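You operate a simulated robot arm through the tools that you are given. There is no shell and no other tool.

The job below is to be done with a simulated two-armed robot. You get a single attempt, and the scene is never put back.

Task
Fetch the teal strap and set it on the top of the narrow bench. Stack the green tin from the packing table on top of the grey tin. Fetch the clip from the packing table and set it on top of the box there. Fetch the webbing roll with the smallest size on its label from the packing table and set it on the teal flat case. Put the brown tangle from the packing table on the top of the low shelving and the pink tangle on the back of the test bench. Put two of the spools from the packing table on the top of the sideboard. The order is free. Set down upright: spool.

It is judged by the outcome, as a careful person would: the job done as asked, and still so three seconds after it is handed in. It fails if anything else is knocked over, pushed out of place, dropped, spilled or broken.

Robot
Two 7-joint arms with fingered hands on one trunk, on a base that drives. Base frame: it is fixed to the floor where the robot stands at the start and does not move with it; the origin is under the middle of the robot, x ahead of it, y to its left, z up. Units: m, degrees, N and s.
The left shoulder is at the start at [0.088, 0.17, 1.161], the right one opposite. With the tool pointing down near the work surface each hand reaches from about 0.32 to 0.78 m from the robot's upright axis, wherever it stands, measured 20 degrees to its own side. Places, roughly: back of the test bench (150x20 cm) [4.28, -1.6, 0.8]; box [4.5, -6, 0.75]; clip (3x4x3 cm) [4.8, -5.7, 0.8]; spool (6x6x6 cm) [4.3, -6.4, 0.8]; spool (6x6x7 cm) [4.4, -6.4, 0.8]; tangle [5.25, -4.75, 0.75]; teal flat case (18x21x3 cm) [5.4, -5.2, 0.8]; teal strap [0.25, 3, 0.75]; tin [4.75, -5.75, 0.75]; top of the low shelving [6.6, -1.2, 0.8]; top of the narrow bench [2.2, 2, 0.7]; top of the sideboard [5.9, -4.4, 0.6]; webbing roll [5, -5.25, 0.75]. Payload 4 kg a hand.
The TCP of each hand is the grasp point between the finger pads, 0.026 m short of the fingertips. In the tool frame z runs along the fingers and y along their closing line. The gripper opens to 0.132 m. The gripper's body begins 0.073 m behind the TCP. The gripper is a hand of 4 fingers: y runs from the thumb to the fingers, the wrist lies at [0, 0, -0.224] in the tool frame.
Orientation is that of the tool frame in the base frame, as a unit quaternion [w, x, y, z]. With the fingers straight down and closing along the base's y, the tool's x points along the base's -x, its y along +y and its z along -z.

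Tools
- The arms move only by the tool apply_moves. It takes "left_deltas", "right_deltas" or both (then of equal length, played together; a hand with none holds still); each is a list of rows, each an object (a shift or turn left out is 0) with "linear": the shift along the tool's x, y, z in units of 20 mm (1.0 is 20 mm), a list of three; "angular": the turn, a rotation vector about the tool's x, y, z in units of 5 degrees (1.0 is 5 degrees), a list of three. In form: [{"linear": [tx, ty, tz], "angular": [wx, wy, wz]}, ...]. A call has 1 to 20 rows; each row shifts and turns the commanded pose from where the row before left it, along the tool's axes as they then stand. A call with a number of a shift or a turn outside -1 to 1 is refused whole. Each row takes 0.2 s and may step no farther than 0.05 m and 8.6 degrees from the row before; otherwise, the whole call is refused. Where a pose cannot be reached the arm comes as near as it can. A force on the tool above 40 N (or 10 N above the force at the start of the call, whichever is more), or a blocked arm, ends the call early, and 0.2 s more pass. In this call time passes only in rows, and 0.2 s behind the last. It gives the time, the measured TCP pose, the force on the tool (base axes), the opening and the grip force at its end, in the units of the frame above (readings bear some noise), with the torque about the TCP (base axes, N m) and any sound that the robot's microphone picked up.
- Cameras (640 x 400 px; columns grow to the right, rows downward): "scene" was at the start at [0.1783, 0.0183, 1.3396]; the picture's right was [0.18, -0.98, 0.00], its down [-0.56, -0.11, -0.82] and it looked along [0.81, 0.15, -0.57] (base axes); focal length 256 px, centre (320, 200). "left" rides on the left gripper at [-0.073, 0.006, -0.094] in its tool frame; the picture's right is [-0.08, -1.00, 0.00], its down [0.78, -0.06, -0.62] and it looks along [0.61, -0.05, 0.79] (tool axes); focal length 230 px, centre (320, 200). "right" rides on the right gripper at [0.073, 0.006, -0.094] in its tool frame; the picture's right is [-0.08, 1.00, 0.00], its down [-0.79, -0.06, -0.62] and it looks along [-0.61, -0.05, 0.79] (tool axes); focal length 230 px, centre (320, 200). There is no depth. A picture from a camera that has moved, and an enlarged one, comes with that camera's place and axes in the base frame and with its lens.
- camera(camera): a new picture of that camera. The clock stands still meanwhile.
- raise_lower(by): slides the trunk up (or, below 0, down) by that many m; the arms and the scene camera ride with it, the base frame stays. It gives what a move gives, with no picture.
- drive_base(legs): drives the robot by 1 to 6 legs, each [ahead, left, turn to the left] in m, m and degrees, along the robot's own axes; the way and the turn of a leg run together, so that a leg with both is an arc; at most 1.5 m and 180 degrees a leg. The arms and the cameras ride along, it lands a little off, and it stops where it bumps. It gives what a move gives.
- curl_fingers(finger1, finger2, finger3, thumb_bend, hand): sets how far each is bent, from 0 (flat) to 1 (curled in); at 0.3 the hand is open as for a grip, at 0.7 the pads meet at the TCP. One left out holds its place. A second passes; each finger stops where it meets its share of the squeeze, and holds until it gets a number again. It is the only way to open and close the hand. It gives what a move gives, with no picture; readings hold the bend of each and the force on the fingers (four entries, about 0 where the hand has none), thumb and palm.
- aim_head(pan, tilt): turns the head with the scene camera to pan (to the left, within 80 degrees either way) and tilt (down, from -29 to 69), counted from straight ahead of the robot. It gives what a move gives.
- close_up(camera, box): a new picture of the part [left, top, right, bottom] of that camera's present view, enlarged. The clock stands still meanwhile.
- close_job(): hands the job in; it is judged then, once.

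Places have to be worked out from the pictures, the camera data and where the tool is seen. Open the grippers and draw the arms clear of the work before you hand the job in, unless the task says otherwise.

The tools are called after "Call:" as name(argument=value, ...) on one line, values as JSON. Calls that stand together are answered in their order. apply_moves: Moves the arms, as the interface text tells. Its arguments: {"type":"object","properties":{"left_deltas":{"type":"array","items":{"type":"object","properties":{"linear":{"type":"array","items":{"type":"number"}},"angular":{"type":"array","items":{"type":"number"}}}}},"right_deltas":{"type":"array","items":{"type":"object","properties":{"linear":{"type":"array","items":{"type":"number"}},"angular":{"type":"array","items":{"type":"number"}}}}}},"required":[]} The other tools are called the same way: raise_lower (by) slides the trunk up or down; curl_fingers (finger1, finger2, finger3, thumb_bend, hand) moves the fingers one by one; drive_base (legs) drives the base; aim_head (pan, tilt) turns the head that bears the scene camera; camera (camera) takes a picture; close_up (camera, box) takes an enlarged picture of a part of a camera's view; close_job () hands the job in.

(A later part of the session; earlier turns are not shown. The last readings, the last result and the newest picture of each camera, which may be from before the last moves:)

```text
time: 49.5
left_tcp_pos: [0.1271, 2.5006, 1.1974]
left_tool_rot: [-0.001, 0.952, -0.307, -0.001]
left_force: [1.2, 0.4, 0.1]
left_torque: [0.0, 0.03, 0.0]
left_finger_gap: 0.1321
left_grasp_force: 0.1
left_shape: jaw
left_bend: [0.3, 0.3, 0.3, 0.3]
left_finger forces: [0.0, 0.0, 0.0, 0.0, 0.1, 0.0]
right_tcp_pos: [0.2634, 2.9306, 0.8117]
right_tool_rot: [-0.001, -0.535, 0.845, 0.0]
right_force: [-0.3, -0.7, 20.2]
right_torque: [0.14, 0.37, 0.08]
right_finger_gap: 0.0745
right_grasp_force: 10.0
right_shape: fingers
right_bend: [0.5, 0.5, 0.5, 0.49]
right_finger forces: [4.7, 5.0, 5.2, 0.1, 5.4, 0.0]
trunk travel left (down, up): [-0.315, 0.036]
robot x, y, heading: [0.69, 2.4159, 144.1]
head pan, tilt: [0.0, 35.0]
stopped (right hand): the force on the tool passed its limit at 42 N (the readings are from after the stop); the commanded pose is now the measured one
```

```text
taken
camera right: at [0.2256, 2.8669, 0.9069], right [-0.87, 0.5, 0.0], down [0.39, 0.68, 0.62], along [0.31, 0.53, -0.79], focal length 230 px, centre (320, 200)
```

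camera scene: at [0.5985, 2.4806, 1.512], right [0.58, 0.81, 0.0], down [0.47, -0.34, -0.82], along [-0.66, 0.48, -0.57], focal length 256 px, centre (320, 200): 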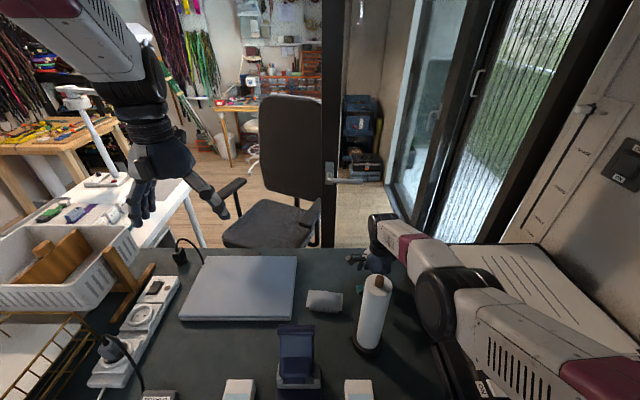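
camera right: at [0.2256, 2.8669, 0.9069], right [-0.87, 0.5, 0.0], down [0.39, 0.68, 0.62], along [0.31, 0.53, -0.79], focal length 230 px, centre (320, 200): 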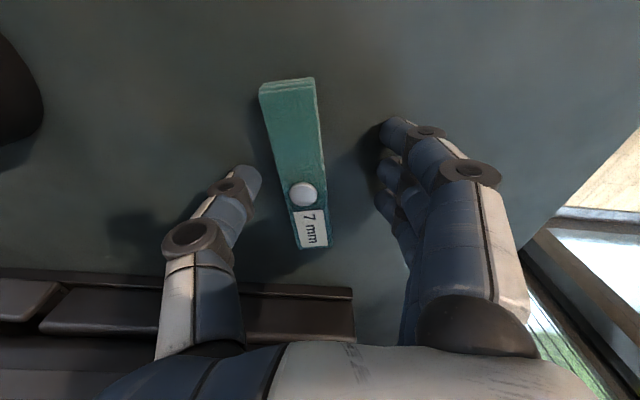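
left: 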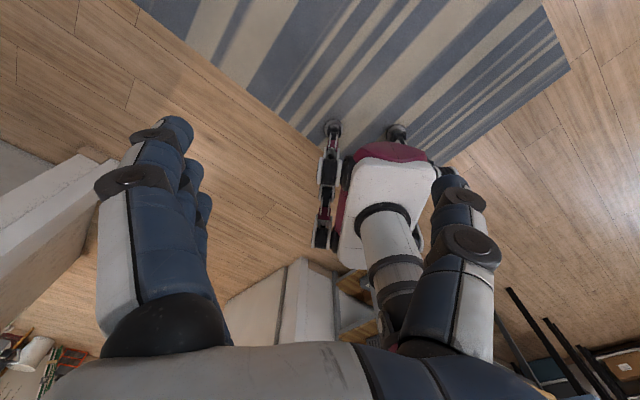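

While curling, the tips swing lower and press on the desk. I'll raise 6 mm, re-centre 8 mm toward the thumb, and continue closing.

Call:
apply_moves(right_deltas=[{"linear": [0, -0.2, -0.3]}, {"linear": [0, -0.2, 0]}])

Call:
curl_fingers(hand="right", finger1=0.58, finger2=0.58, finger3=0.58, thumb_bend=0.58)

Call:
camera(camera="right")

```text
time: 50.1
left_tcp_pos: [0.1297, 2.5017, 1.1973]
left_tool_rot: [-0.001, 0.952, -0.307, -0.002]
left_force: [0.0, 0.2, 0.3]
left_torque: [0.05, -0.02, -0.01]
left_finger_gap: 0.1317
left_grasp_force: 0.1
left_shape: jaw
left_bend: [0.3, 0.3, 0.3, 0.3]
left_finger forces: [0.1, 0.0, 0.0, 0.0, 0.1, 0.0]
right_tcp_pos: [0.2654, 2.9294, 0.8117]
right_tool_rot: [0.001, -0.534, 0.845, 0.0]
right_force: [-4.5, 1.7, 32.0]
right_torque: [-0.01, 0.06, 0.16]
right_finger_gap: 0.0745
right_grasp_force: 15.4
right_shape: fingers
right_bend: [0.49, 0.49, 0.49, 0.5]
right_finger forces: [5.2, 5.1, 5.0, 0.1, 16.1, 0.0]
right hand out of reach, approached as far as the arm can: row 1, 2
trunk travel left (down, up): [-0.315, 0.036]
robot x, y, heading: [0.6882, 2.4145, 144.4]
head pan, tilt: [0.0, 35.0]
```

```text
time: 51.1
left_tcp_pos: [0.1291, 2.5008, 1.197]
left_tool_rot: [-0.001, 0.951, -0.308, -0.002]
left_force: [0.2, 0.2, -0.1]
left_torque: [0.0, 0.02, 0.01]
left_finger_gap: 0.1317
left_grasp_force: 0.0
left_shape: jaw
left_bend: [0.3, 0.3, 0.3, 0.3]
left_finger forces: [0.0, 0.0, 0.1, 0.0, 0.0, 0.0]
right_tcp_pos: [0.2644, 2.9295, 0.8126]
right_tool_rot: [0.001, -0.534, 0.846, -0.001]
right_force: [-3.4, 2.0, 32.3]
right_torque: [0.3, 0.53, -0.06]
right_finger_gap: 0.0599
right_grasp_force: 16.2
right_shape: fingers
right_bend: [0.55, 0.55, 0.55, 0.56]
right_finger forces: [7.4, 7.7, 8.1, 0.1, 9.3, 0.1]
trunk travel left (down, up): [-0.315, 0.036]
robot x, y, heading: [0.6931, 2.4129, 144.3]
head pan, tilt: [0.0, 35.0]
```

```text
taken
camera right: at [0.2275, 2.866, 0.9068], right [-0.87, 0.5, 0.0], down [0.39, 0.68, 0.62], along [0.31, 0.53, -0.79], focal length 230 px, centre (320, 200)
```

right: 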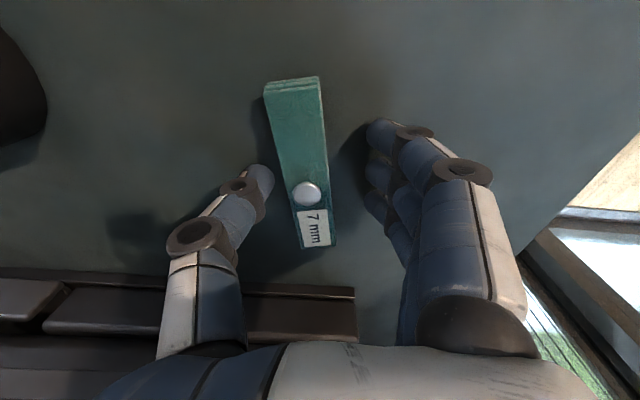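

The arm is at its reach limit so the small lift didn't take effect and the fingers still press on the desk. I'll lift the trunk 1 cm to relieve the force.

Call:
raise_lower(by=0.01)

Call:
drive_base(legs=[[0.02, 0, 0]])

Call:
apply_moves(right_deltas=[{"linear": [0, -0.5, 0]}, {"linear": [0, -0.5, 0]}])

Call:
camera(camera="right")

```text
time: 51.6
left_tcp_pos: [0.1278, 2.5015, 1.2068]
left_tool_rot: [0.0, 0.952, -0.307, -0.001]
left_force: [-0.8, 0.3, -0.8]
left_torque: [0.01, -0.02, 0.0]
left_finger_gap: 0.1318
left_grasp_force: 0.1
left_shape: jaw
left_bend: [0.3, 0.3, 0.3, 0.3]
left_finger forces: [0.0, 0.0, 0.0, 0.1, 0.0, 0.1]
right_tcp_pos: [0.2677, 2.9312, 0.8172]
right_tool_rot: [0.003, -0.534, 0.846, -0.005]
right_force: [0.3, 0.8, 0.1]
right_torque: [0.02, 0.0, -0.01]
right_finger_gap: 0.0488
right_grasp_force: 0.0
right_shape: fingers
right_bend: [0.57, 0.57, 0.57, 0.57]
right_finger forces: [0.0, 0.0, 0.0, 0.1, 0.1, 0.1]
trunk travel left (down, up): [-0.325, 0.026]
robot x, y, heading: [0.6922, 2.4138, 144.2]
head pan, tilt: [0.0, 35.0]
```

```text
time: 52.5
left_tcp_pos: [0.1133, 2.5133, 1.2062]
left_tool_rot: [0.0, 0.952, -0.306, 0.0]
left_force: [-0.5, 1.1, 0.0]
left_torque: [-0.03, -0.05, 0.0]
left_finger_gap: 0.1319
left_grasp_force: 0.0
left_shape: jaw
left_bend: [0.3, 0.3, 0.3, 0.3]
left_finger forces: [0.1, 0.0, 0.0, 0.0, 0.1, 0.0]
right_tcp_pos: [0.2521, 2.9403, 0.817]
right_tool_rot: [0.002, -0.534, 0.846, -0.005]
right_force: [0.5, -1.0, -0.1]
right_torque: [-0.01, 0.0, -0.03]
right_finger_gap: 0.0491
right_grasp_force: 0.1
right_shape: fingers
right_bend: [0.57, 0.57, 0.57, 0.57]
right_finger forces: [0.0, 0.1, 0.0, 0.0, 0.0, 0.0]
trunk travel left (down, up): [-0.325, 0.026]
robot x, y, heading: [0.6818, 2.4236, 144.6]
head pan, tilt: [0.0, 35.0]
stopped in leg 1: the robot was blocked; the commanded pose is now the measured one
```

```text
time: 53.1
left_tcp_pos: [0.1154, 2.5104, 1.2072]
left_tool_rot: [0.0, 0.952, -0.307, -0.002]
left_force: [0.2, 0.2, -0.1]
left_torque: [0.01, 0.02, 0.02]
left_finger_gap: 0.1318
left_grasp_force: 0.2
left_shape: jaw
left_bend: [0.3, 0.3, 0.3, 0.3]
left_finger forces: [0.0, 0.0, 0.0, 0.1, 0.0, 0.0]
right_tcp_pos: [0.2551, 2.9371, 0.8123]
right_tool_rot: [0.001, -0.534, 0.845, -0.003]
right_force: [-2.9, 0.0, 12.5]
right_torque: [0.09, 0.24, 0.08]
right_finger_gap: 0.0483
right_grasp_force: 6.2
right_shape: fingers
right_bend: [0.57, 0.57, 0.57, 0.57]
right_finger forces: [2.7, 3.2, 3.3, 0.0, 3.5, 0.0]
right hand out of reach, approached as far as the arm can: row 1, 2
trunk travel left (down, up): [-0.325, 0.026]
robot x, y, heading: [0.6789, 2.4172, 144.1]
head pan, tilt: [0.0, 35.0]
```

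```text
taken
camera right: at [0.2189, 2.8745, 0.9069], right [-0.87, 0.5, 0.0], down [0.39, 0.69, 0.62], along [0.31, 0.53, -0.79], focal length 230 px, centre (320, 200)
```

right: 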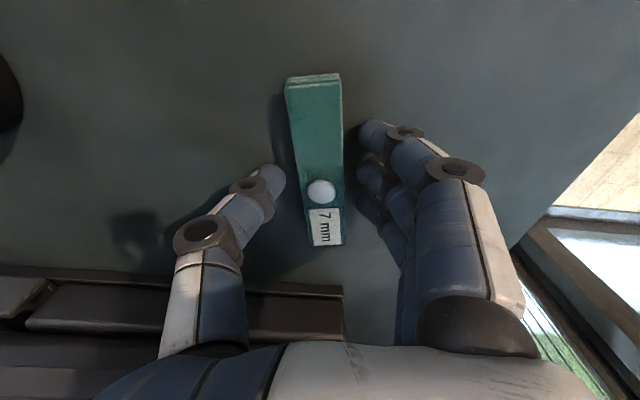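

The base is at its forward limit, but the strap now sits neatly between thumb and fingers (gap 48 mm). I'll lift the trunk 5 mm to relieve the desk contact and close fully.

Call:
raise_lower(by=0.006)

Call:
curl_fingers(hand="right", finger1=0.72, finger2=0.72, finger3=0.72, thumb_bend=0.72)

Call:
camera(camera="right")

```text
time: 53.7
left_tcp_pos: [0.115, 2.5118, 1.2133]
left_tool_rot: [0.0, 0.952, -0.307, -0.001]
left_force: [-1.1, 0.5, -0.4]
left_torque: [-0.04, -0.03, 0.01]
left_finger_gap: 0.1319
left_grasp_force: 0.0
left_shape: jaw
left_bend: [0.3, 0.3, 0.3, 0.3]
left_finger forces: [0.0, 0.0, 0.0, 0.0, 0.1, 0.0]
right_tcp_pos: [0.2569, 2.9394, 0.8165]
right_tool_rot: [0.002, -0.534, 0.845, -0.005]
right_force: [-0.3, -0.1, 0.2]
right_torque: [0.05, 0.0, 0.03]
right_finger_gap: 0.0486
right_grasp_force: 0.1
right_shape: fingers
right_bend: [0.57, 0.57, 0.57, 0.57]
right_finger forces: [0.0, 0.0, 0.0, 0.0, 0.0, 0.0]
trunk travel left (down, up): [-0.331, 0.02]
robot x, y, heading: [0.6774, 2.4234, 144.2]
head pan, tilt: [0.0, 35.0]
```

```text
time: 54.7
left_tcp_pos: [0.1143, 2.5119, 1.2126]
left_tool_rot: [0.0, 0.952, -0.306, -0.001]
left_force: [0.5, 0.1, 0.4]
left_torque: [0.02, 0.03, 0.01]
left_finger_gap: 0.132
left_grasp_force: 0.0
left_shape: jaw
left_bend: [0.3, 0.3, 0.3, 0.3]
left_finger forces: [0.0, 0.0, 0.0, 0.1, 0.1, 0.0]
right_tcp_pos: [0.257, 2.9384, 0.8169]
right_tool_rot: [0.002, -0.534, 0.845, -0.004]
right_force: [-0.6, -0.1, -0.2]
right_torque: [-0.05, 0.01, 0.01]
right_finger_gap: 0.03
right_grasp_force: 16.2
right_shape: fingers
right_bend: [0.69, 0.69, 0.69, 0.65]
right_finger forces: [5.2, 5.4, 5.2, 0.0, 15.9, 0.0]
trunk travel left (down, up): [-0.331, 0.02]
robot x, y, heading: [0.6775, 2.4235, 143.9]
head pan, tilt: [0.0, 35.0]
```

```text
taken
camera right: at [0.219, 2.8751, 0.911], right [-0.87, 0.5, -0.01], down [0.39, 0.69, 0.62], along [0.31, 0.53, -0.79], focal length 230 px, centre (320, 200)
```

right: 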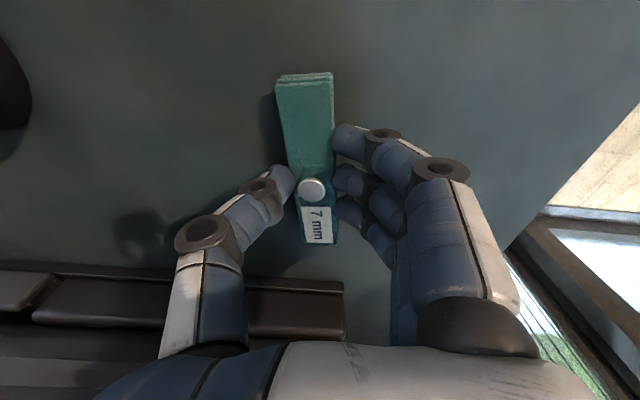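

The strap is gripped (gap 30 mm, 16 N). I'll lift it straight up by 20 cm.

Call:
raise_lower(by=0.018)

Call:
apply_moves(right_deltas=[{"linear": [0, 0, -1]}, {"linear": [0, 0, -1]}, {"linear": [0, 0, -1]}, {"linear": [0, 0, -1]}, {"linear": [0, 0, -1]}, {"linear": [0, 0, -1]}, {"linear": [0, 0, -1]}, {"linear": [0, 0, -1]}, {"linear": [0, 0, -1]}, {"linear": [0, 0, -1]}, {"linear": [0, 0, -1]}, {"linear": [0, 0, -1]}, {"linear": [0, 0, -1]}, {"linear": [0, 0, -1]}, {"linear": [0, 0, -1]}])

Call:
camera(camera="right")

Call:
camera(camera="scene")

```text
time: 55.3
left_tcp_pos: [0.1144, 2.5127, 1.2317]
left_tool_rot: [0.0, 0.952, -0.307, -0.001]
left_force: [0.5, 0.1, -0.3]
left_torque: [0.01, -0.01, 0.0]
left_finger_gap: 0.1319
left_grasp_force: 0.1
left_shape: jaw
left_bend: [0.3, 0.3, 0.3, 0.3]
left_finger forces: [0.0, 0.1, 0.1, 0.1, 0.1, 0.1]
right_tcp_pos: [0.2579, 2.9392, 0.8355]
right_tool_rot: [0.002, -0.535, 0.845, -0.005]
right_force: [-0.5, -0.1, 0.0]
right_torque: [-0.01, 0.01, 0.02]
right_finger_gap: 0.0298
right_grasp_force: 16.0
right_shape: fingers
right_bend: [0.69, 0.69, 0.69, 0.65]
right_finger forces: [5.1, 5.4, 5.2, 0.0, 15.8, 0.0]
trunk travel left (down, up): [-0.349, 0.002]
robot x, y, heading: [0.6775, 2.4253, 144.2]
head pan, tilt: [0.0, 35.0]
```

```text
time: 58.5
left_tcp_pos: [0.114, 2.5122, 1.23]
left_tool_rot: [-0.001, 0.952, -0.306, -0.002]
left_force: [-0.4, 0.0, 0.1]
left_torque: [0.01, 0.03, -0.01]
left_finger_gap: 0.1319
left_grasp_force: 0.0
left_shape: jaw
left_bend: [0.3, 0.3, 0.3, 0.3]
left_finger forces: [0.1, 0.0, 0.0, 0.1, 0.1, 0.0]
right_tcp_pos: [0.203, 2.9691, 1.1172]
right_tool_rot: [0.002, -0.534, 0.845, -0.006]
right_force: [-0.5, 0.2, 0.2]
right_torque: [-0.03, -0.04, -0.01]
right_finger_gap: 0.0298
right_grasp_force: 16.1
right_shape: fingers
right_bend: [0.69, 0.69, 0.69, 0.65]
right_finger forces: [5.2, 5.1, 5.2, 0.0, 15.7, 0.0]
right hand out of reach, approached as far as the arm can: row 1, 2, 3, 4, 5, 6, 7, 8, 9, 11, 13
trunk travel left (down, up): [-0.349, 0.002]
robot x, y, heading: [0.6752, 2.423, 144.2]
head pan, tilt: [0.0, 35.0]
```

```text
taken
camera right: at [0.1653, 2.9056, 1.2121], right [-0.87, 0.5, -0.01], down [0.39, 0.69, 0.62], along [0.31, 0.53, -0.79], focal length 230 px, centre (320, 200)
```

right: 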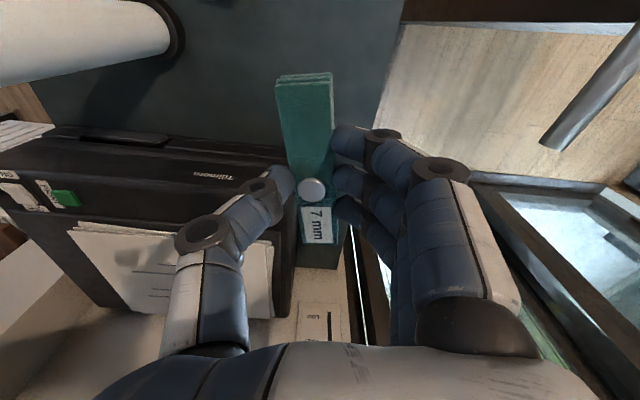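

```text
taken
camera scene: at [0.5716, 2.5001, 1.5158], right [0.58, 0.81, 0.0], down [0.47, -0.34, -0.82], along [-0.66, 0.48, -0.57], focal length 256 px, centre (320, 200)
```

scene: 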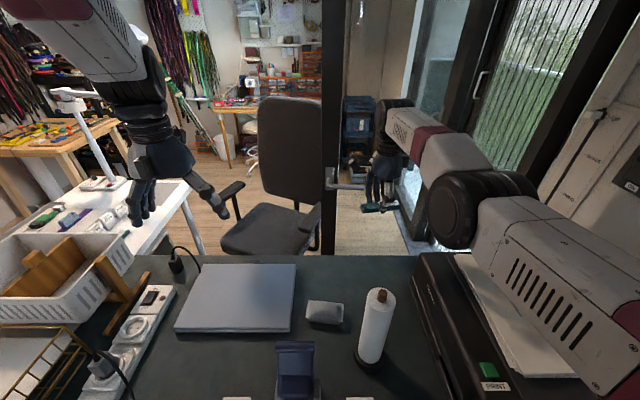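

The strap is held, hand at z≈1.12, but reaching far out. I'll raise the hand another 8 cm and pull it back a bit, then back the robot away from the desk.

Call:
apply_moves(right_deltas=[{"linear": [0, -0.5, -1]}, {"linear": [0, -0.5, -1]}, {"linear": [0, -0.5, -1]}, {"linear": [0, -0.5, -1]}, {"linear": [0, -0.5, -1]}])

Call:
drive_base(legs=[[-0.6, 0.0, 0], [-0.6, 0.35, 0]])

Call:
camera(camera="scene")

```text
time: 59.7
left_tcp_pos: [0.1159, 2.5116, 1.2303]
left_tool_rot: [0.0, 0.952, -0.307, -0.001]
left_force: [-0.1, 0.3, -0.3]
left_torque: [0.01, -0.02, -0.01]
left_finger_gap: 0.1317
left_grasp_force: 0.0
left_shape: jaw
left_bend: [0.3, 0.3, 0.3, 0.3]
left_finger forces: [0.0, 0.0, 0.1, 0.1, 0.0, 0.1]
right_tcp_pos: [0.2127, 2.967, 1.2217]
right_tool_rot: [0.002, -0.535, 0.845, -0.005]
right_force: [-0.4, -0.2, 0.1]
right_torque: [-0.01, 0.0, -0.01]
right_finger_gap: 0.0296
right_grasp_force: 16.0
right_shape: fingers
right_bend: [0.69, 0.69, 0.69, 0.65]
right_finger forces: [5.3, 5.2, 5.2, 0.0, 15.6, 0.0]
right hand out of reach, approached as far as the arm can: row 1, 2, 3, 4, 5
trunk travel left (down, up): [-0.349, 0.002]
robot x, y, heading: [0.6788, 2.4218, 144.2]
head pan, tilt: [0.0, 35.0]
```

```text
time: 66.5
left_tcp_pos: [0.8844, 1.5288, 1.2301]
left_tool_rot: [0.0, 0.952, -0.306, 0.0]
left_force: [0.3, 0.6, 0.2]
left_torque: [0.06, 0.03, 0.01]
left_finger_gap: 0.132
left_grasp_force: 0.1
left_shape: jaw
left_bend: [0.3, 0.3, 0.3, 0.3]
left_finger forces: [0.0, 0.0, 0.0, 0.0, 0.0, 0.0]
right_tcp_pos: [0.9817, 1.986, 1.2214]
right_tool_rot: [0.002, -0.535, 0.845, -0.004]
right_force: [-0.3, 0.0, 0.3]
right_torque: [0.0, 0.02, -0.01]
right_finger_gap: 0.0299
right_grasp_force: 16.1
right_shape: fingers
right_bend: [0.69, 0.69, 0.69, 0.65]
right_finger forces: [5.3, 5.2, 5.1, 0.0, 15.8, 0.0]
trunk travel left (down, up): [-0.349, 0.002]
robot x, y, heading: [1.4493, 1.4422, 144.4]
head pan, tilt: [0.0, 35.0]
```

```text
taken
camera scene: at [1.3407, 1.5186, 1.5158], right [0.58, 0.81, 0.0], down [0.47, -0.33, -0.82], along [-0.67, 0.48, -0.57], focal length 256 px, centre (320, 200)
```

scene: 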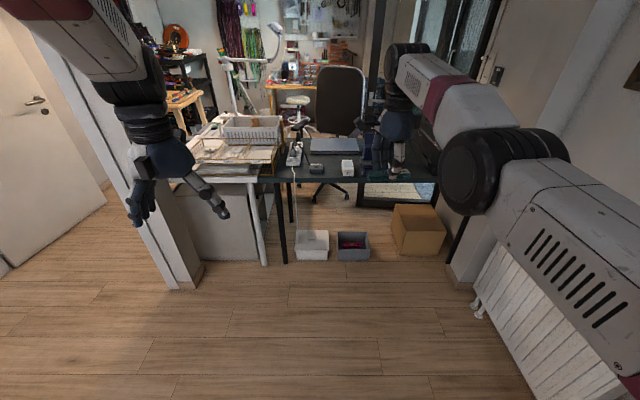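

The desk is undisturbed. I'll retract the right hand toward the robot so that it is well within reach, then turn right to face the narrow bench.

Call:
apply_moves(right_deltas=[{"linear": [0, -1, 0]}, {"linear": [0, -1, 0]}, {"linear": [0, -1, 0]}, {"linear": [0, -1, 0]}, {"linear": [0, -1, 0]}, {"linear": [0, -1, 0]}, {"linear": [0, -1, 0]}, {"linear": [0, -1, 0]}, {"linear": [0, -1, 0]}, {"linear": [0, -1, 0]}])

Call:
drive_base(legs=[[0, 0, -90]])

Call:
camera(camera="scene")

```text
time: 68.7
left_tcp_pos: [0.8829, 1.5287, 1.2307]
left_tool_rot: [-0.001, 0.952, -0.306, -0.001]
left_force: [0.0, -0.1, -0.2]
left_torque: [0.02, -0.02, -0.02]
left_finger_gap: 0.1318
left_grasp_force: 0.0
left_shape: jaw
left_bend: [0.3, 0.3, 0.3, 0.3]
left_finger forces: [0.0, 0.1, 0.1, 0.0, 0.1, 0.1]
right_tcp_pos: [0.9811, 1.9857, 1.2218]
right_tool_rot: [0.002, -0.535, 0.845, -0.005]
right_force: [-0.7, 0.5, -0.3]
right_torque: [-0.04, 0.02, 0.03]
right_finger_gap: 0.0299
right_grasp_force: 15.5
right_shape: fingers
right_bend: [0.69, 0.69, 0.69, 0.65]
right_finger forces: [5.2, 5.1, 5.2, 0.0, 15.7, 0.0]
right hand out of reach, approached as far as the arm can: row 1, 2, 3, 4, 5, 6, 7, 8, 9, 10
trunk travel left (down, up): [-0.349, 0.002]
robot x, y, heading: [1.4453, 1.4442, 144.4]
head pan, tilt: [0.0, 35.0]
```

```text
time: 72.9
left_tcp_pos: [1.5306, 2.006, 1.2308]
left_tool_rot: [0.001, -0.46, 0.888, 0.001]
left_force: [-0.1, 0.1, 0.9]
left_torque: [0.03, -0.01, -0.01]
left_finger_gap: 0.1316
left_grasp_force: 0.0
left_shape: jaw
left_bend: [0.3, 0.3, 0.3, 0.3]
left_finger forces: [0.1, 0.0, 0.0, 0.1, 0.0, 0.0]
right_tcp_pos: [1.987, 1.9135, 1.2223]
right_tool_rot: [-0.002, 0.214, 0.977, -0.005]
right_force: [0.3, -0.5, -0.1]
right_torque: [0.02, -0.01, -0.01]
right_finger_gap: 0.0292
right_grasp_force: 14.7
right_shape: fingers
right_bend: [0.69, 0.69, 0.69, 0.65]
right_finger forces: [4.9, 4.9, 5.0, 0.0, 14.6, 0.1]
trunk travel left (down, up): [-0.349, 0.002]
robot x, y, heading: [1.4503, 1.443, 54.6]
head pan, tilt: [0.0, 35.0]
```

```text
taken
camera scene: at [1.5189, 1.5489, 1.5158], right [0.82, -0.58, 0.0], down [-0.33, -0.47, -0.82], along [0.47, 0.67, -0.57], focal length 256 px, centre (320, 200)
```

scene: 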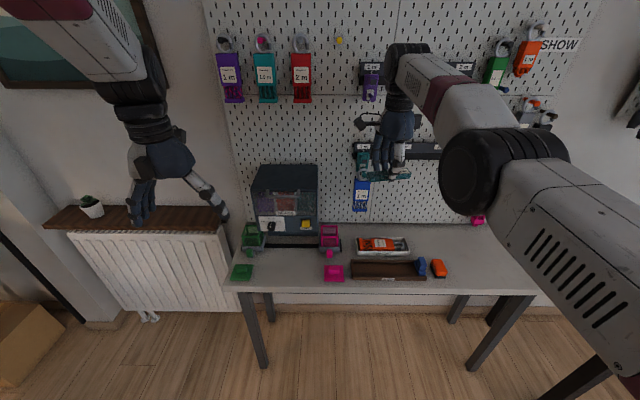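

Retracting doesn't take effect with the wrist turned 80°, which looks like a wrist joint limit. I'll rotate the hand back toward its neutral orientation, which should free the arm.

Call:
apply_moves(right_deltas=[{"angular": [0, 0, -1]}, {"angular": [0, 0, -1]}, {"angular": [0, 0, -1]}, {"angular": [0, 0, -1]}, {"angular": [0, 0, -1]}, {"angular": [0, 0, -1]}, {"angular": [0, 0, -1]}, {"angular": [0, 0, -1]}, {"angular": [0, 0, -1]}, {"angular": [0, 0, -1]}, {"angular": [0, 0, -1]}, {"angular": [0, 0, -1]}, {"angular": [0, 0, -1]}, {"angular": [0, 0, -1]}, {"angular": [0, 0, -1]}, {"angular": [0, 0, -1]}])

Call:
camera(camera="scene")

```text
time: 76.3
left_tcp_pos: [1.5297, 2.0063, 1.2305]
left_tool_rot: [0.001, -0.461, 0.887, 0.0]
left_force: [0.4, -0.3, -0.5]
left_torque: [0.0, -0.02, 0.01]
left_finger_gap: 0.1319
left_grasp_force: 0.0
left_shape: jaw
left_bend: [0.3, 0.3, 0.3, 0.3]
left_finger forces: [0.0, 0.0, 0.0, 0.1, 0.0, 0.0]
right_tcp_pos: [1.9872, 1.9142, 1.2228]
right_tool_rot: [-0.004, -0.465, 0.886, -0.002]
right_force: [0.0, -0.6, -0.4]
right_torque: [0.0, -0.03, 0.0]
right_finger_gap: 0.0295
right_grasp_force: 14.4
right_shape: fingers
right_bend: [0.69, 0.69, 0.69, 0.65]
right_finger forces: [4.9, 4.8, 4.9, 0.1, 14.6, 0.1]
trunk travel left (down, up): [-0.349, 0.002]
robot x, y, heading: [1.4468, 1.4402, 55.1]
head pan, tilt: [0.0, 35.0]
```

```text
taken
camera scene: at [1.5187, 1.549, 1.5158], right [0.82, -0.58, 0.0], down [-0.33, -0.47, -0.82], along [0.47, 0.67, -0.57], focal length 256 px, centre (320, 200)
```

scene: 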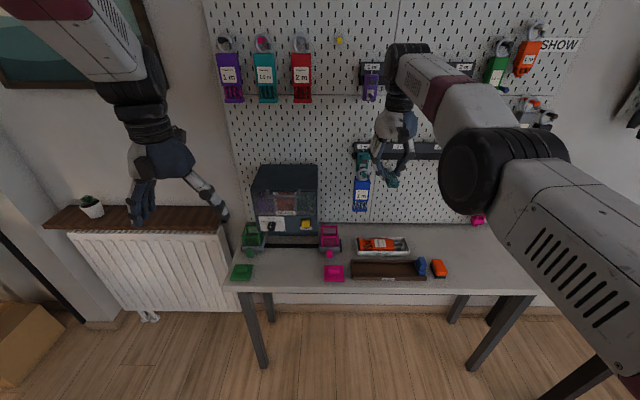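

The hand turned back freely. I'll zoom in on the bench to find a free spot.

Call:
close_up(camera="scene", box=[220, 190, 540, 390])

Call:
camera(camera="right")

```text
2.00 times, centred on (380, 290) of scene
camera zoom: at [1.5187, 1.549, 1.5158], right [0.82, -0.58, 0.0], down [-0.33, -0.47, -0.82], along [0.47, 0.67, -0.57], focal length 512 px, centre (200, 20)
```

zoom: 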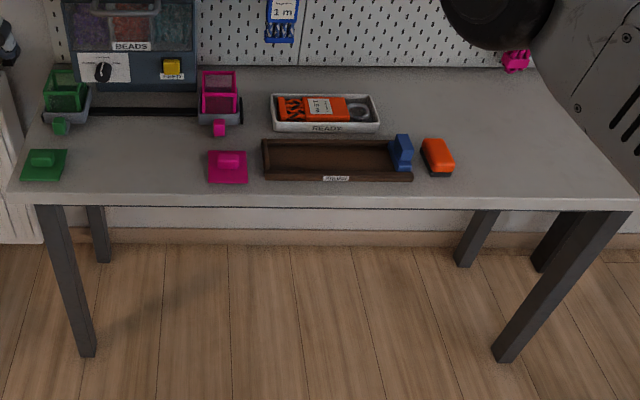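

```text
taken
camera right: at [1.9409, 1.8566, 1.3168], right [-0.78, 0.63, 0.0], down [0.5, 0.62, 0.61], along [0.38, 0.47, -0.79], focal length 230 px, centre (320, 200)
```

right: 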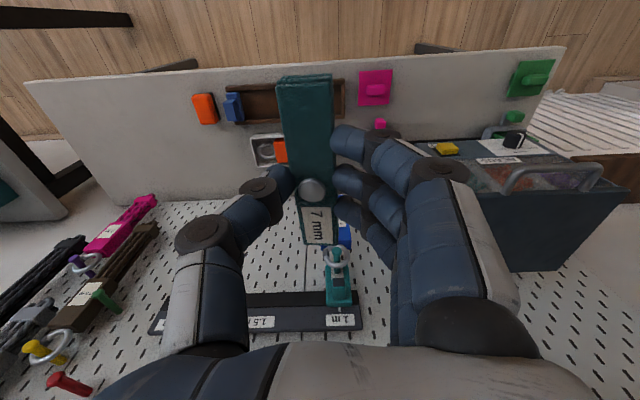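

The right-hand part of the narrow bench is free, around (2.42, 1.78). I'll retract the hand 12 cm and drive so that this spot is in front of the right arm.

Call:
apply_moves(right_deltas=[{"linear": [1, 0, 0]}, {"linear": [1, 0, 0]}, {"linear": [1, 0, 0]}, {"linear": [1, 0, 0]}, {"linear": [1, 0, 0]}, {"linear": [1, 0, 0]}])

Call:
drive_base(legs=[[0.22, -0.38, 0]])

Call:
camera(camera="scene")

Call:
camera(camera="right")

```text
time: 77.7
left_tcp_pos: [1.5287, 2.0056, 1.2309]
left_tool_rot: [0.002, -0.461, 0.887, 0.0]
left_force: [-0.5, 0.2, 0.1]
left_torque: [-0.02, -0.02, 0.03]
left_finger_gap: 0.1318
left_grasp_force: 0.0
left_shape: jaw
left_bend: [0.3, 0.3, 0.3, 0.3]
left_finger forces: [0.0, 0.0, 0.1, 0.1, 0.1, 0.0]
right_tcp_pos: [1.9729, 1.915, 1.2453]
right_tool_rot: [-0.006, -0.463, 0.886, -0.003]
right_force: [0.7, -0.1, 0.1]
right_torque: [0.05, -0.01, -0.02]
right_finger_gap: 0.0294
right_grasp_force: 14.6
right_shape: fingers
right_bend: [0.69, 0.69, 0.69, 0.65]
right_finger forces: [4.8, 4.8, 4.9, 0.1, 14.6, 0.0]
right hand out of reach, approached as far as the arm can: row 1, 2, 3, 4, 5, 6
trunk travel left (down, up): [-0.349, 0.002]
robot x, y, heading: [1.4472, 1.4407, 55.1]
head pan, tilt: [0.0, 35.0]
```

```text
time: 81.6
left_tcp_pos: [1.9651, 1.9637, 1.231]
left_tool_rot: [0.001, -0.463, 0.886, 0.001]
left_force: [-0.9, 0.0, 0.6]
left_torque: [0.04, -0.01, -0.02]
left_finger_gap: 0.1316
left_grasp_force: 0.1
left_shape: jaw
left_bend: [0.3, 0.3, 0.3, 0.3]
left_finger forces: [0.0, 0.0, 0.0, 0.1, 0.0, 0.0]
right_tcp_pos: [2.4084, 1.8741, 1.2459]
right_tool_rot: [-0.005, -0.465, 0.885, -0.002]
right_force: [-13.1, -11.3, 0.8]
right_torque: [-0.27, 0.25, 0.12]
right_finger_gap: 0.0284
right_grasp_force: 15.7
right_shape: fingers
right_bend: [0.7, 0.69, 0.69, 0.66]
right_finger forces: [5.0, 5.8, 6.7, 0.0, 13.7, 0.0]
trunk travel left (down, up): [-0.349, 0.002]
robot x, y, heading: [1.8886, 1.4026, 55.1]
head pan, tilt: [0.0, 35.0]
```

```text
taken
camera scene: at [1.9551, 1.5056, 1.5161], right [0.82, -0.57, 0.0], down [-0.33, -0.47, -0.82], along [0.47, 0.67, -0.57], focal length 256 px, centre (320, 200)
```

scene: 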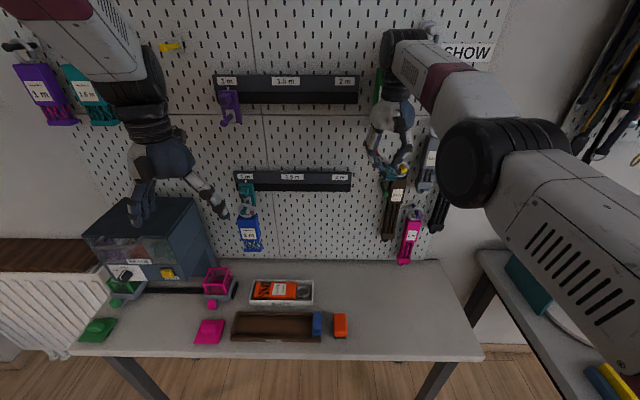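

```text
taken
camera right: at [2.3628, 1.8167, 1.3409], right [-0.78, 0.63, 0.0], down [0.5, 0.62, 0.61], along [0.38, 0.47, -0.79], focal length 230 px, centre (320, 200)
```

right: 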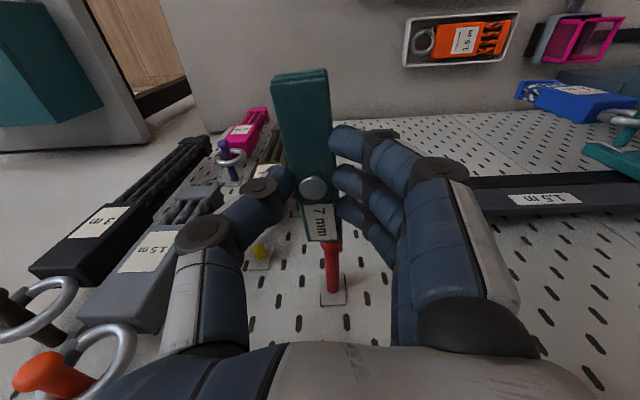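

The right hand touched a peg on the pegboard because the retraction did not take effect: the arm is in an elbow-low posture after stretching. I'll back away 0.45 m immediately and check.

Call:
drive_base(legs=[[-0.45, 0, 0]])

Call:
camera(camera="scene")

Call:
camera(camera="right")

```text
time: 84.3
left_tcp_pos: [1.7126, 1.6008, 1.2311]
left_tool_rot: [0.0, -0.459, 0.888, 0.001]
left_force: [0.1, 1.0, 0.1]
left_torque: [0.02, 0.01, 0.01]
left_finger_gap: 0.1318
left_grasp_force: 0.1
left_shape: jaw
left_bend: [0.3, 0.3, 0.3, 0.3]
left_finger forces: [0.0, 0.0, 0.0, 0.0, 0.0, 0.0]
right_tcp_pos: [2.1563, 1.5073, 1.244]
right_tool_rot: [-0.007, -0.462, 0.887, -0.003]
right_force: [0.1, 0.6, 0.5]
right_torque: [-0.01, 0.01, 0.01]
right_finger_gap: 0.0285
right_grasp_force: 15.6
right_shape: fingers
right_bend: [0.7, 0.69, 0.69, 0.66]
right_finger forces: [5.4, 5.1, 5.4, 0.0, 15.8, 0.0]
trunk travel left (down, up): [-0.349, 0.002]
robot x, y, heading: [1.6291, 1.037, 55.0]
head pan, tilt: [0.0, 35.0]
```

```text
taken
camera scene: at [1.7005, 1.1423, 1.5158], right [0.82, -0.58, 0.0], down [-0.33, -0.47, -0.82], along [0.47, 0.67, -0.57], focal length 256 px, centre (320, 200)
```

scene: 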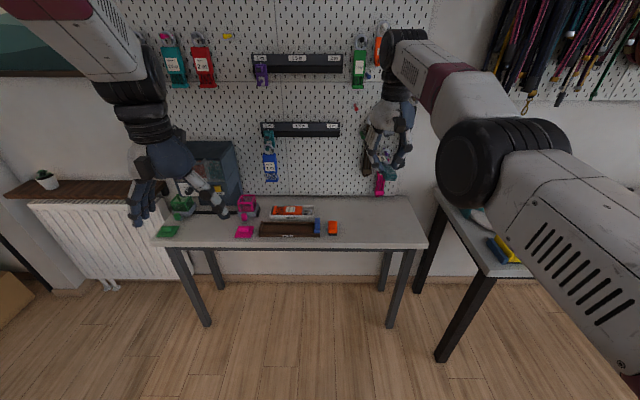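

```text
taken
camera right: at [2.1095, 1.4512, 1.3398], right [-0.77, 0.63, 0.0], down [0.5, 0.62, 0.61], along [0.38, 0.47, -0.8], focal length 230 px, centre (320, 200)
```

right: 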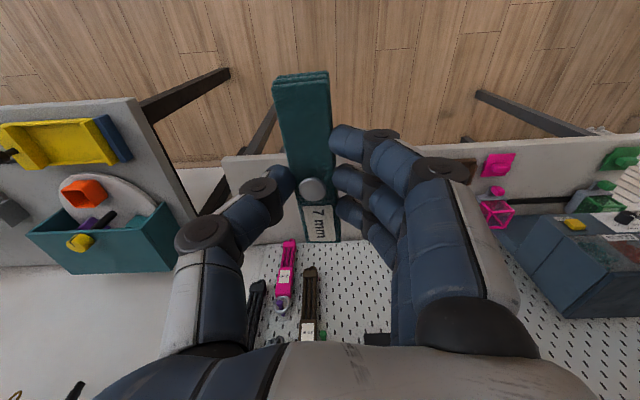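

The strap is still held. I'll check the pegboard by zoom, and lower the hand in the free space before the bench to get the arm out of its awkward posture.

Call:
close_up(camera="scene", box=[240, 20, 450, 250])

Call:
apply_moves(right_deltas=[{"linear": [0, 0, 1]}, {"linear": [0, 0, 1]}, {"linear": [0, 0, 1]}, {"linear": [0, 0, 1]}, {"linear": [0, 0, 1]}, {"linear": [0, 0, 1]}, {"linear": [0, 0, 1]}, {"linear": [0, 0, 1]}, {"linear": [0, 0, 1]}, {"linear": [0, 0, 1]}, {"linear": [0, 0, 1]}, {"linear": [0, 0, 1]}])

Call:
camera(camera="scene")

```text
1.74 times, centred on (345, 135) of scene
camera zoom: at [1.7005, 1.1423, 1.5158], right [0.82, -0.58, 0.0], down [-0.33, -0.47, -0.82], along [0.47, 0.67, -0.57], focal length 445 px, centre (276, 313)
```

zoom: 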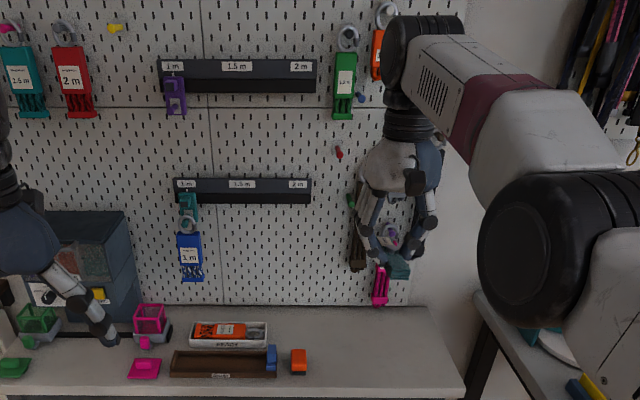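

```text
time: 86.9
left_tcp_pos: [1.713, 1.6002, 1.2306]
left_tool_rot: [0.0, -0.46, 0.888, 0.001]
left_force: [0.3, 0.8, 0.2]
left_torque: [0.03, 0.04, 0.0]
left_finger_gap: 0.1316
left_grasp_force: 0.1
left_shape: jaw
left_bend: [0.3, 0.3, 0.3, 0.3]
left_finger forces: [0.1, 0.0, 0.0, 0.0, 0.0, 0.0]
right_tcp_pos: [2.1587, 1.5126, 1.0058]
right_tool_rot: [-0.006, -0.462, 0.887, -0.003]
right_force: [0.1, -0.3, -0.3]
right_torque: [-0.02, -0.02, 0.0]
right_finger_gap: 0.0287
right_grasp_force: 15.5
right_shape: fingers
right_bend: [0.7, 0.69, 0.69, 0.66]
right_finger forces: [5.2, 5.0, 5.4, 0.1, 15.8, 0.0]
right hand out of reach, approached as far as the arm can: row 1, 2, 3, 5, 12
trunk travel left (down, up): [-0.349, 0.002]
robot x, y, heading: [1.6267, 1.0343, 54.6]
head pan, tilt: [0.0, 35.0]
```

```text
taken
camera scene: at [1.7008, 1.1427, 1.5158], right [0.82, -0.58, 0.0], down [-0.33, -0.47, -0.82], along [0.47, 0.67, -0.57], focal length 256 px, centre (320, 200)
```

scene: 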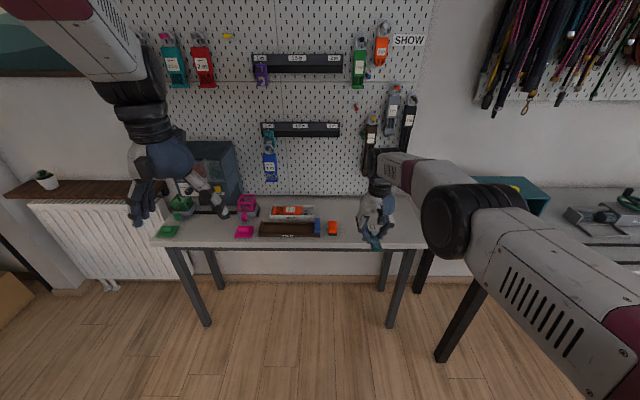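

Pegboard items are all in place. Now I'll test retracting the hand at this lower height.

Call:
apply_moves(right_deltas=[{"linear": [1, 0, 0]}, {"linear": [1, 0, 0]}, {"linear": [1, 0, 0]}, {"linear": [1, 0, 0]}, {"linear": [1, 0, 0]}])

```text
time: 88.1
left_tcp_pos: [1.7121, 1.5993, 1.2319]
left_tool_rot: [0.001, -0.46, 0.888, 0.001]
left_force: [0.2, 0.3, -1.7]
left_torque: [-0.03, 0.0, 0.0]
left_finger_gap: 0.1319
left_grasp_force: 0.0
left_shape: jaw
left_bend: [0.3, 0.3, 0.3, 0.3]
left_finger forces: [0.1, 0.1, 0.1, 0.0, 0.1, 0.1]
right_tcp_pos: [2.1003, 1.4287, 1.0083]
right_tool_rot: [-0.007, -0.462, 0.887, -0.003]
right_force: [-0.3, -0.4, -0.6]
right_torque: [0.0, 0.0, -0.01]
right_finger_gap: 0.0285
right_grasp_force: 15.4
right_shape: fingers
right_bend: [0.7, 0.69, 0.69, 0.66]
right_finger forces: [5.2, 5.0, 5.6, 0.0, 15.8, 0.0]
trunk travel left (down, up): [-0.349, 0.002]
robot x, y, heading: [1.6268, 1.0345, 54.9]
head pan, tilt: [0.0, 35.0]
```

Retraction works now, so the lesson is to keep the hand lower while stretched. I'll lower the trunk 12 cm and drive 0.47 m ahead, 0.06 m right, bringing the strap over the free right part of the narrow bench.

Call:
raise_lower(by=-0.12)

Call:
drive_base(legs=[[0.45, -0.06, 0]])

Call:
camera(camera="scene")

Call:
camera(camera="right")

```text
time: 89.6
left_tcp_pos: [1.7134, 1.5995, 1.1113]
left_tool_rot: [0.001, -0.459, 0.888, 0.001]
left_force: [-0.5, -0.3, -0.2]
left_torque: [0.02, -0.01, 0.01]
left_finger_gap: 0.1318
left_grasp_force: 0.0
left_shape: jaw
left_bend: [0.3, 0.3, 0.3, 0.3]
left_finger forces: [0.1, 0.0, 0.0, 0.0, 0.0, 0.1]
right_tcp_pos: [2.101, 1.4297, 0.8903]
right_tool_rot: [-0.005, -0.462, 0.887, -0.003]
right_force: [0.6, 0.7, -0.4]
right_torque: [0.01, 0.02, 0.0]
right_finger_gap: 0.0285
right_grasp_force: 16.5
right_shape: fingers
right_bend: [0.7, 0.69, 0.69, 0.66]
right_finger forces: [5.2, 5.0, 5.4, 0.1, 15.8, 0.0]
trunk travel left (down, up): [-0.229, 0.122]
robot x, y, heading: [1.6278, 1.0331, 54.6]
head pan, tilt: [0.0, 35.0]
```

```text
time: 92.4
left_tcp_pos: [2.025, 1.9354, 1.1098]
left_tool_rot: [0.001, -0.46, 0.888, 0.001]
left_force: [-0.2, 0.1, 0.2]
left_torque: [0.0, 0.03, 0.0]
left_finger_gap: 0.1316
left_grasp_force: 0.0
left_shape: jaw
left_bend: [0.3, 0.3, 0.3, 0.3]
left_finger forces: [0.0, 0.0, 0.0, 0.0, 0.0, 0.0]
right_tcp_pos: [2.4123, 1.7653, 0.888]
right_tool_rot: [-0.007, -0.462, 0.887, -0.004]
right_force: [-1.1, 0.3, 0.0]
right_torque: [0.0, 0.01, 0.0]
right_finger_gap: 0.0287
right_grasp_force: 16.3
right_shape: fingers
right_bend: [0.7, 0.69, 0.69, 0.66]
right_finger forces: [5.2, 4.9, 5.5, 0.0, 15.8, 0.0]
trunk travel left (down, up): [-0.229, 0.122]
robot x, y, heading: [1.9393, 1.3697, 54.8]
head pan, tilt: [0.0, 35.0]
```

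```text
taken
camera scene: at [2.0229, 1.4942, 1.395], right [0.82, -0.58, 0.0], down [-0.33, -0.47, -0.82], along [0.47, 0.67, -0.57], focal length 256 px, centre (320, 200)
```

scene: 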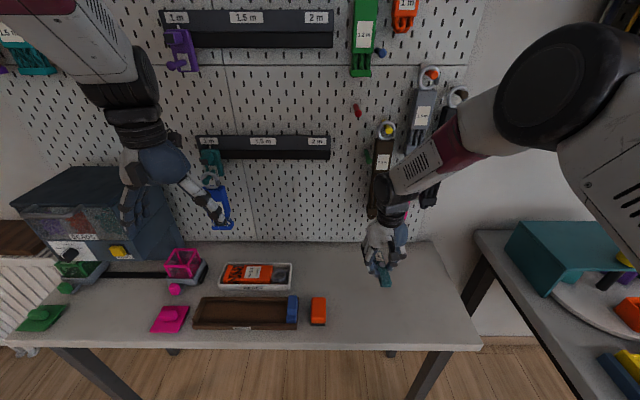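

```text
taken
camera right: at [2.3653, 1.7091, 0.9833], right [-0.77, 0.63, 0.0], down [0.51, 0.62, 0.6], along [0.38, 0.47, -0.8], focal length 230 px, centre (320, 200)
```

right: 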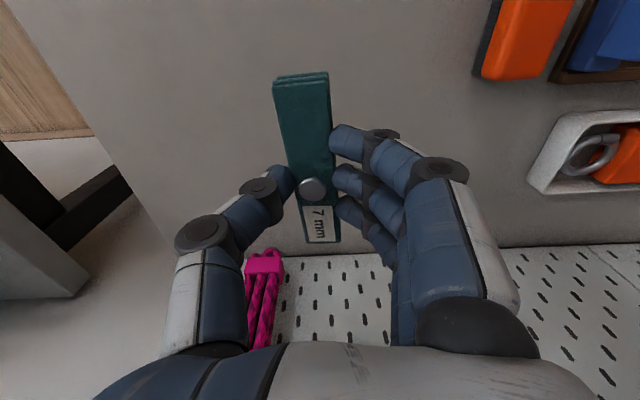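

The strap is right over the free area. I'll descend in steps, watching the force for contact with the bench top.

Call:
apply_moves(right_deltas=[{"linear": [0, 0, 1]}, {"linear": [0, 0, 1]}, {"linear": [0, 0, 1]}, {"linear": [0, 0, 1]}])

Call:
camera(camera="right")

Call:
close_up(camera="scene", box=[300, 180, 500, 360])

```text
time: 93.4
left_tcp_pos: [2.0241, 1.9348, 1.1115]
left_tool_rot: [0.001, -0.46, 0.888, 0.0]
left_force: [0.5, -0.1, 0.4]
left_torque: [0.0, -0.01, 0.02]
left_finger_gap: 0.1317
left_grasp_force: 0.1
left_shape: jaw
left_bend: [0.3, 0.3, 0.3, 0.3]
left_finger forces: [0.1, 0.0, 0.1, 0.1, 0.1, 0.1]
right_tcp_pos: [2.4114, 1.764, 0.8077]
right_tool_rot: [-0.007, -0.462, 0.887, -0.003]
right_force: [0.7, 0.6, -0.9]
right_torque: [0.01, -0.01, -0.02]
right_finger_gap: 0.0288
right_grasp_force: 16.1
right_shape: fingers
right_bend: [0.7, 0.69, 0.69, 0.66]
right_finger forces: [5.4, 5.0, 5.5, 0.1, 15.8, 0.0]
trunk travel left (down, up): [-0.229, 0.122]
robot x, y, heading: [1.9398, 1.3706, 54.9]
head pan, tilt: [0.0, 35.0]
```

```text
taken
camera right: at [2.3643, 1.7076, 0.9033], right [-0.77, 0.63, 0.0], down [0.5, 0.61, 0.61], along [0.39, 0.47, -0.8], focal length 230 px, centre (320, 200)
```

right: 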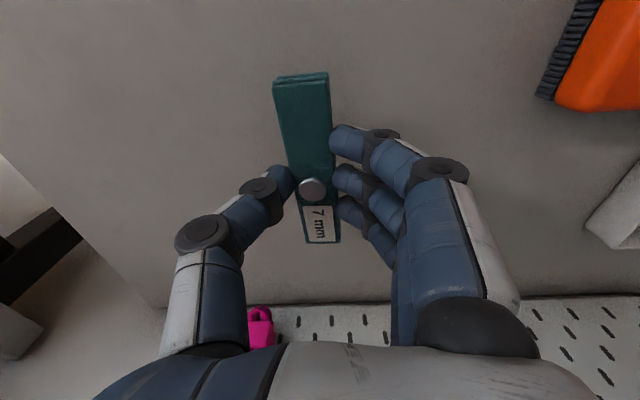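

```text
2.22 times, centred on (400, 270) of scene
camera zoom: at [2.0228, 1.494, 1.395], right [0.82, -0.58, 0.0], down [-0.33, -0.47, -0.82], along [0.47, 0.67, -0.57], focal length 569 px, centre (142, 44)
```

zoom: 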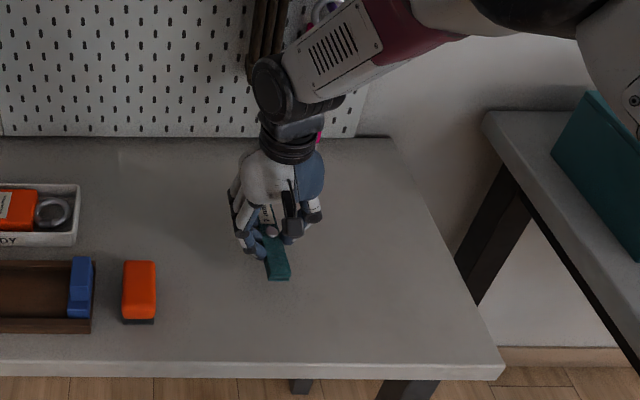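

Still above the bench. Lowering further in 5 mm steps.

Call:
apply_moves(right_deltas=[{"linear": [0, 0, 0.5]}, {"linear": [0, 0, 0.5]}, {"linear": [0, 0, 0.25]}, {"linear": [0, 0, 0.25]}])

Call:
close_up(camera="scene", box=[340, 220, 440, 320])

```text
time: 94.4
left_tcp_pos: [2.024, 1.9338, 1.1103]
left_tool_rot: [0.001, -0.459, 0.888, 0.0]
left_force: [0.1, -0.7, 0.1]
left_torque: [0.01, -0.01, -0.01]
left_finger_gap: 0.1317
left_grasp_force: 0.1
left_shape: jaw
left_bend: [0.3, 0.3, 0.3, 0.3]
left_finger forces: [0.0, 0.0, 0.0, 0.0, 0.1, 0.1]
right_tcp_pos: [2.4106, 1.764, 0.7779]
right_tool_rot: [-0.007, -0.461, 0.887, -0.004]
right_force: [-0.1, -0.1, 0.8]
right_torque: [-0.01, 0.05, 0.01]
right_finger_gap: 0.029
right_grasp_force: 15.4
right_shape: fingers
right_bend: [0.7, 0.69, 0.69, 0.66]
right_finger forces: [5.3, 5.0, 5.5, 0.0, 15.8, 0.1]
trunk travel left (down, up): [-0.229, 0.122]
robot x, y, heading: [1.9393, 1.3733, 54.3]
head pan, tilt: [0.0, 35.0]
```

```text
4.00 times, centred on (390, 270) of scene
camera zoom: at [2.0226, 1.4938, 1.395], right [0.82, -0.58, 0.0], down [-0.33, -0.47, -0.82], along [0.47, 0.67, -0.57], focal length 1024 px, centre (40, -80)
```

zoom: 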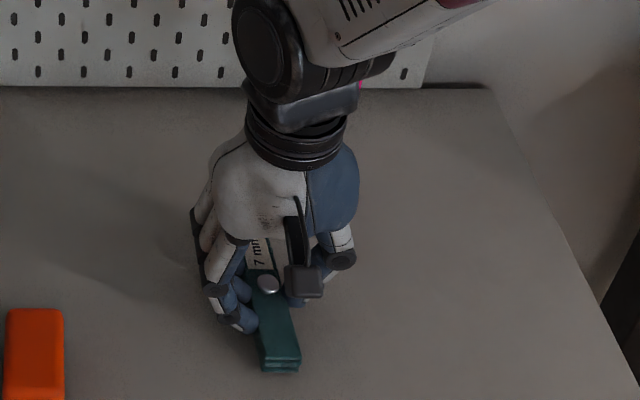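

No contact yet at TCP z=0.778. I'll continue down in 5 mm steps.

Call:
apply_moves(right_deltas=[{"linear": [0, 0, 0.25]}, {"linear": [0, 0, 0.25]}, {"linear": [0, 0, 0.25]}])

Call:
camera(camera="right")

```text
time: 95.2
left_tcp_pos: [2.0237, 1.9347, 1.112]
left_tool_rot: [0.002, -0.459, 0.888, 0.001]
left_force: [-0.2, -0.5, -0.1]
left_torque: [0.0, 0.0, 0.0]
left_finger_gap: 0.1316
left_grasp_force: 0.0
left_shape: jaw
left_bend: [0.3, 0.3, 0.3, 0.3]
left_finger forces: [0.0, 0.0, 0.0, 0.0, 0.0, 0.0]
right_tcp_pos: [2.4122, 1.7673, 0.7707]
right_tool_rot: [-0.003, -0.462, 0.887, -0.001]
right_force: [-2.5, -2.7, 27.5]
right_torque: [-0.26, -0.19, -0.04]
right_finger_gap: 0.0287
right_grasp_force: 22.5
right_shape: fingers
right_bend: [0.71, 0.71, 0.71, 0.67]
right_finger forces: [6.1, 6.5, 7.1, 0.1, 25.5, 0.1]
trunk travel left (down, up): [-0.229, 0.122]
robot x, y, heading: [1.9416, 1.3678, 54.8]
head pan, tilt: [0.0, 35.0]
stopped in row 3 (right hand): the force on the tool passed its limit at 42 N (the readings are from after the stop); the commanded pose is now the measured one
```

```text
taken
camera right: at [2.3646, 1.7102, 0.8647], right [-0.77, 0.64, 0.0], down [0.5, 0.61, 0.61], along [0.39, 0.47, -0.79], focal length 230 px, centre (320, 200)
```

right: 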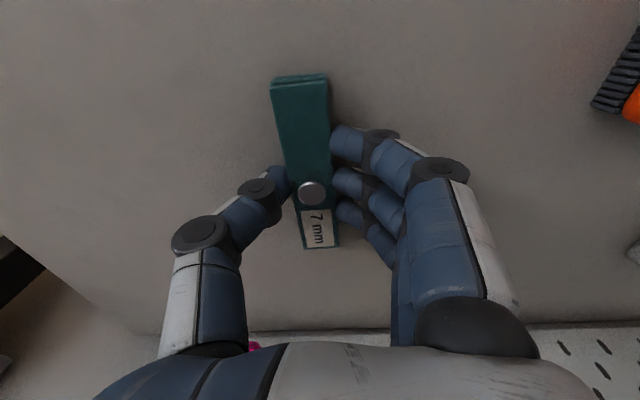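

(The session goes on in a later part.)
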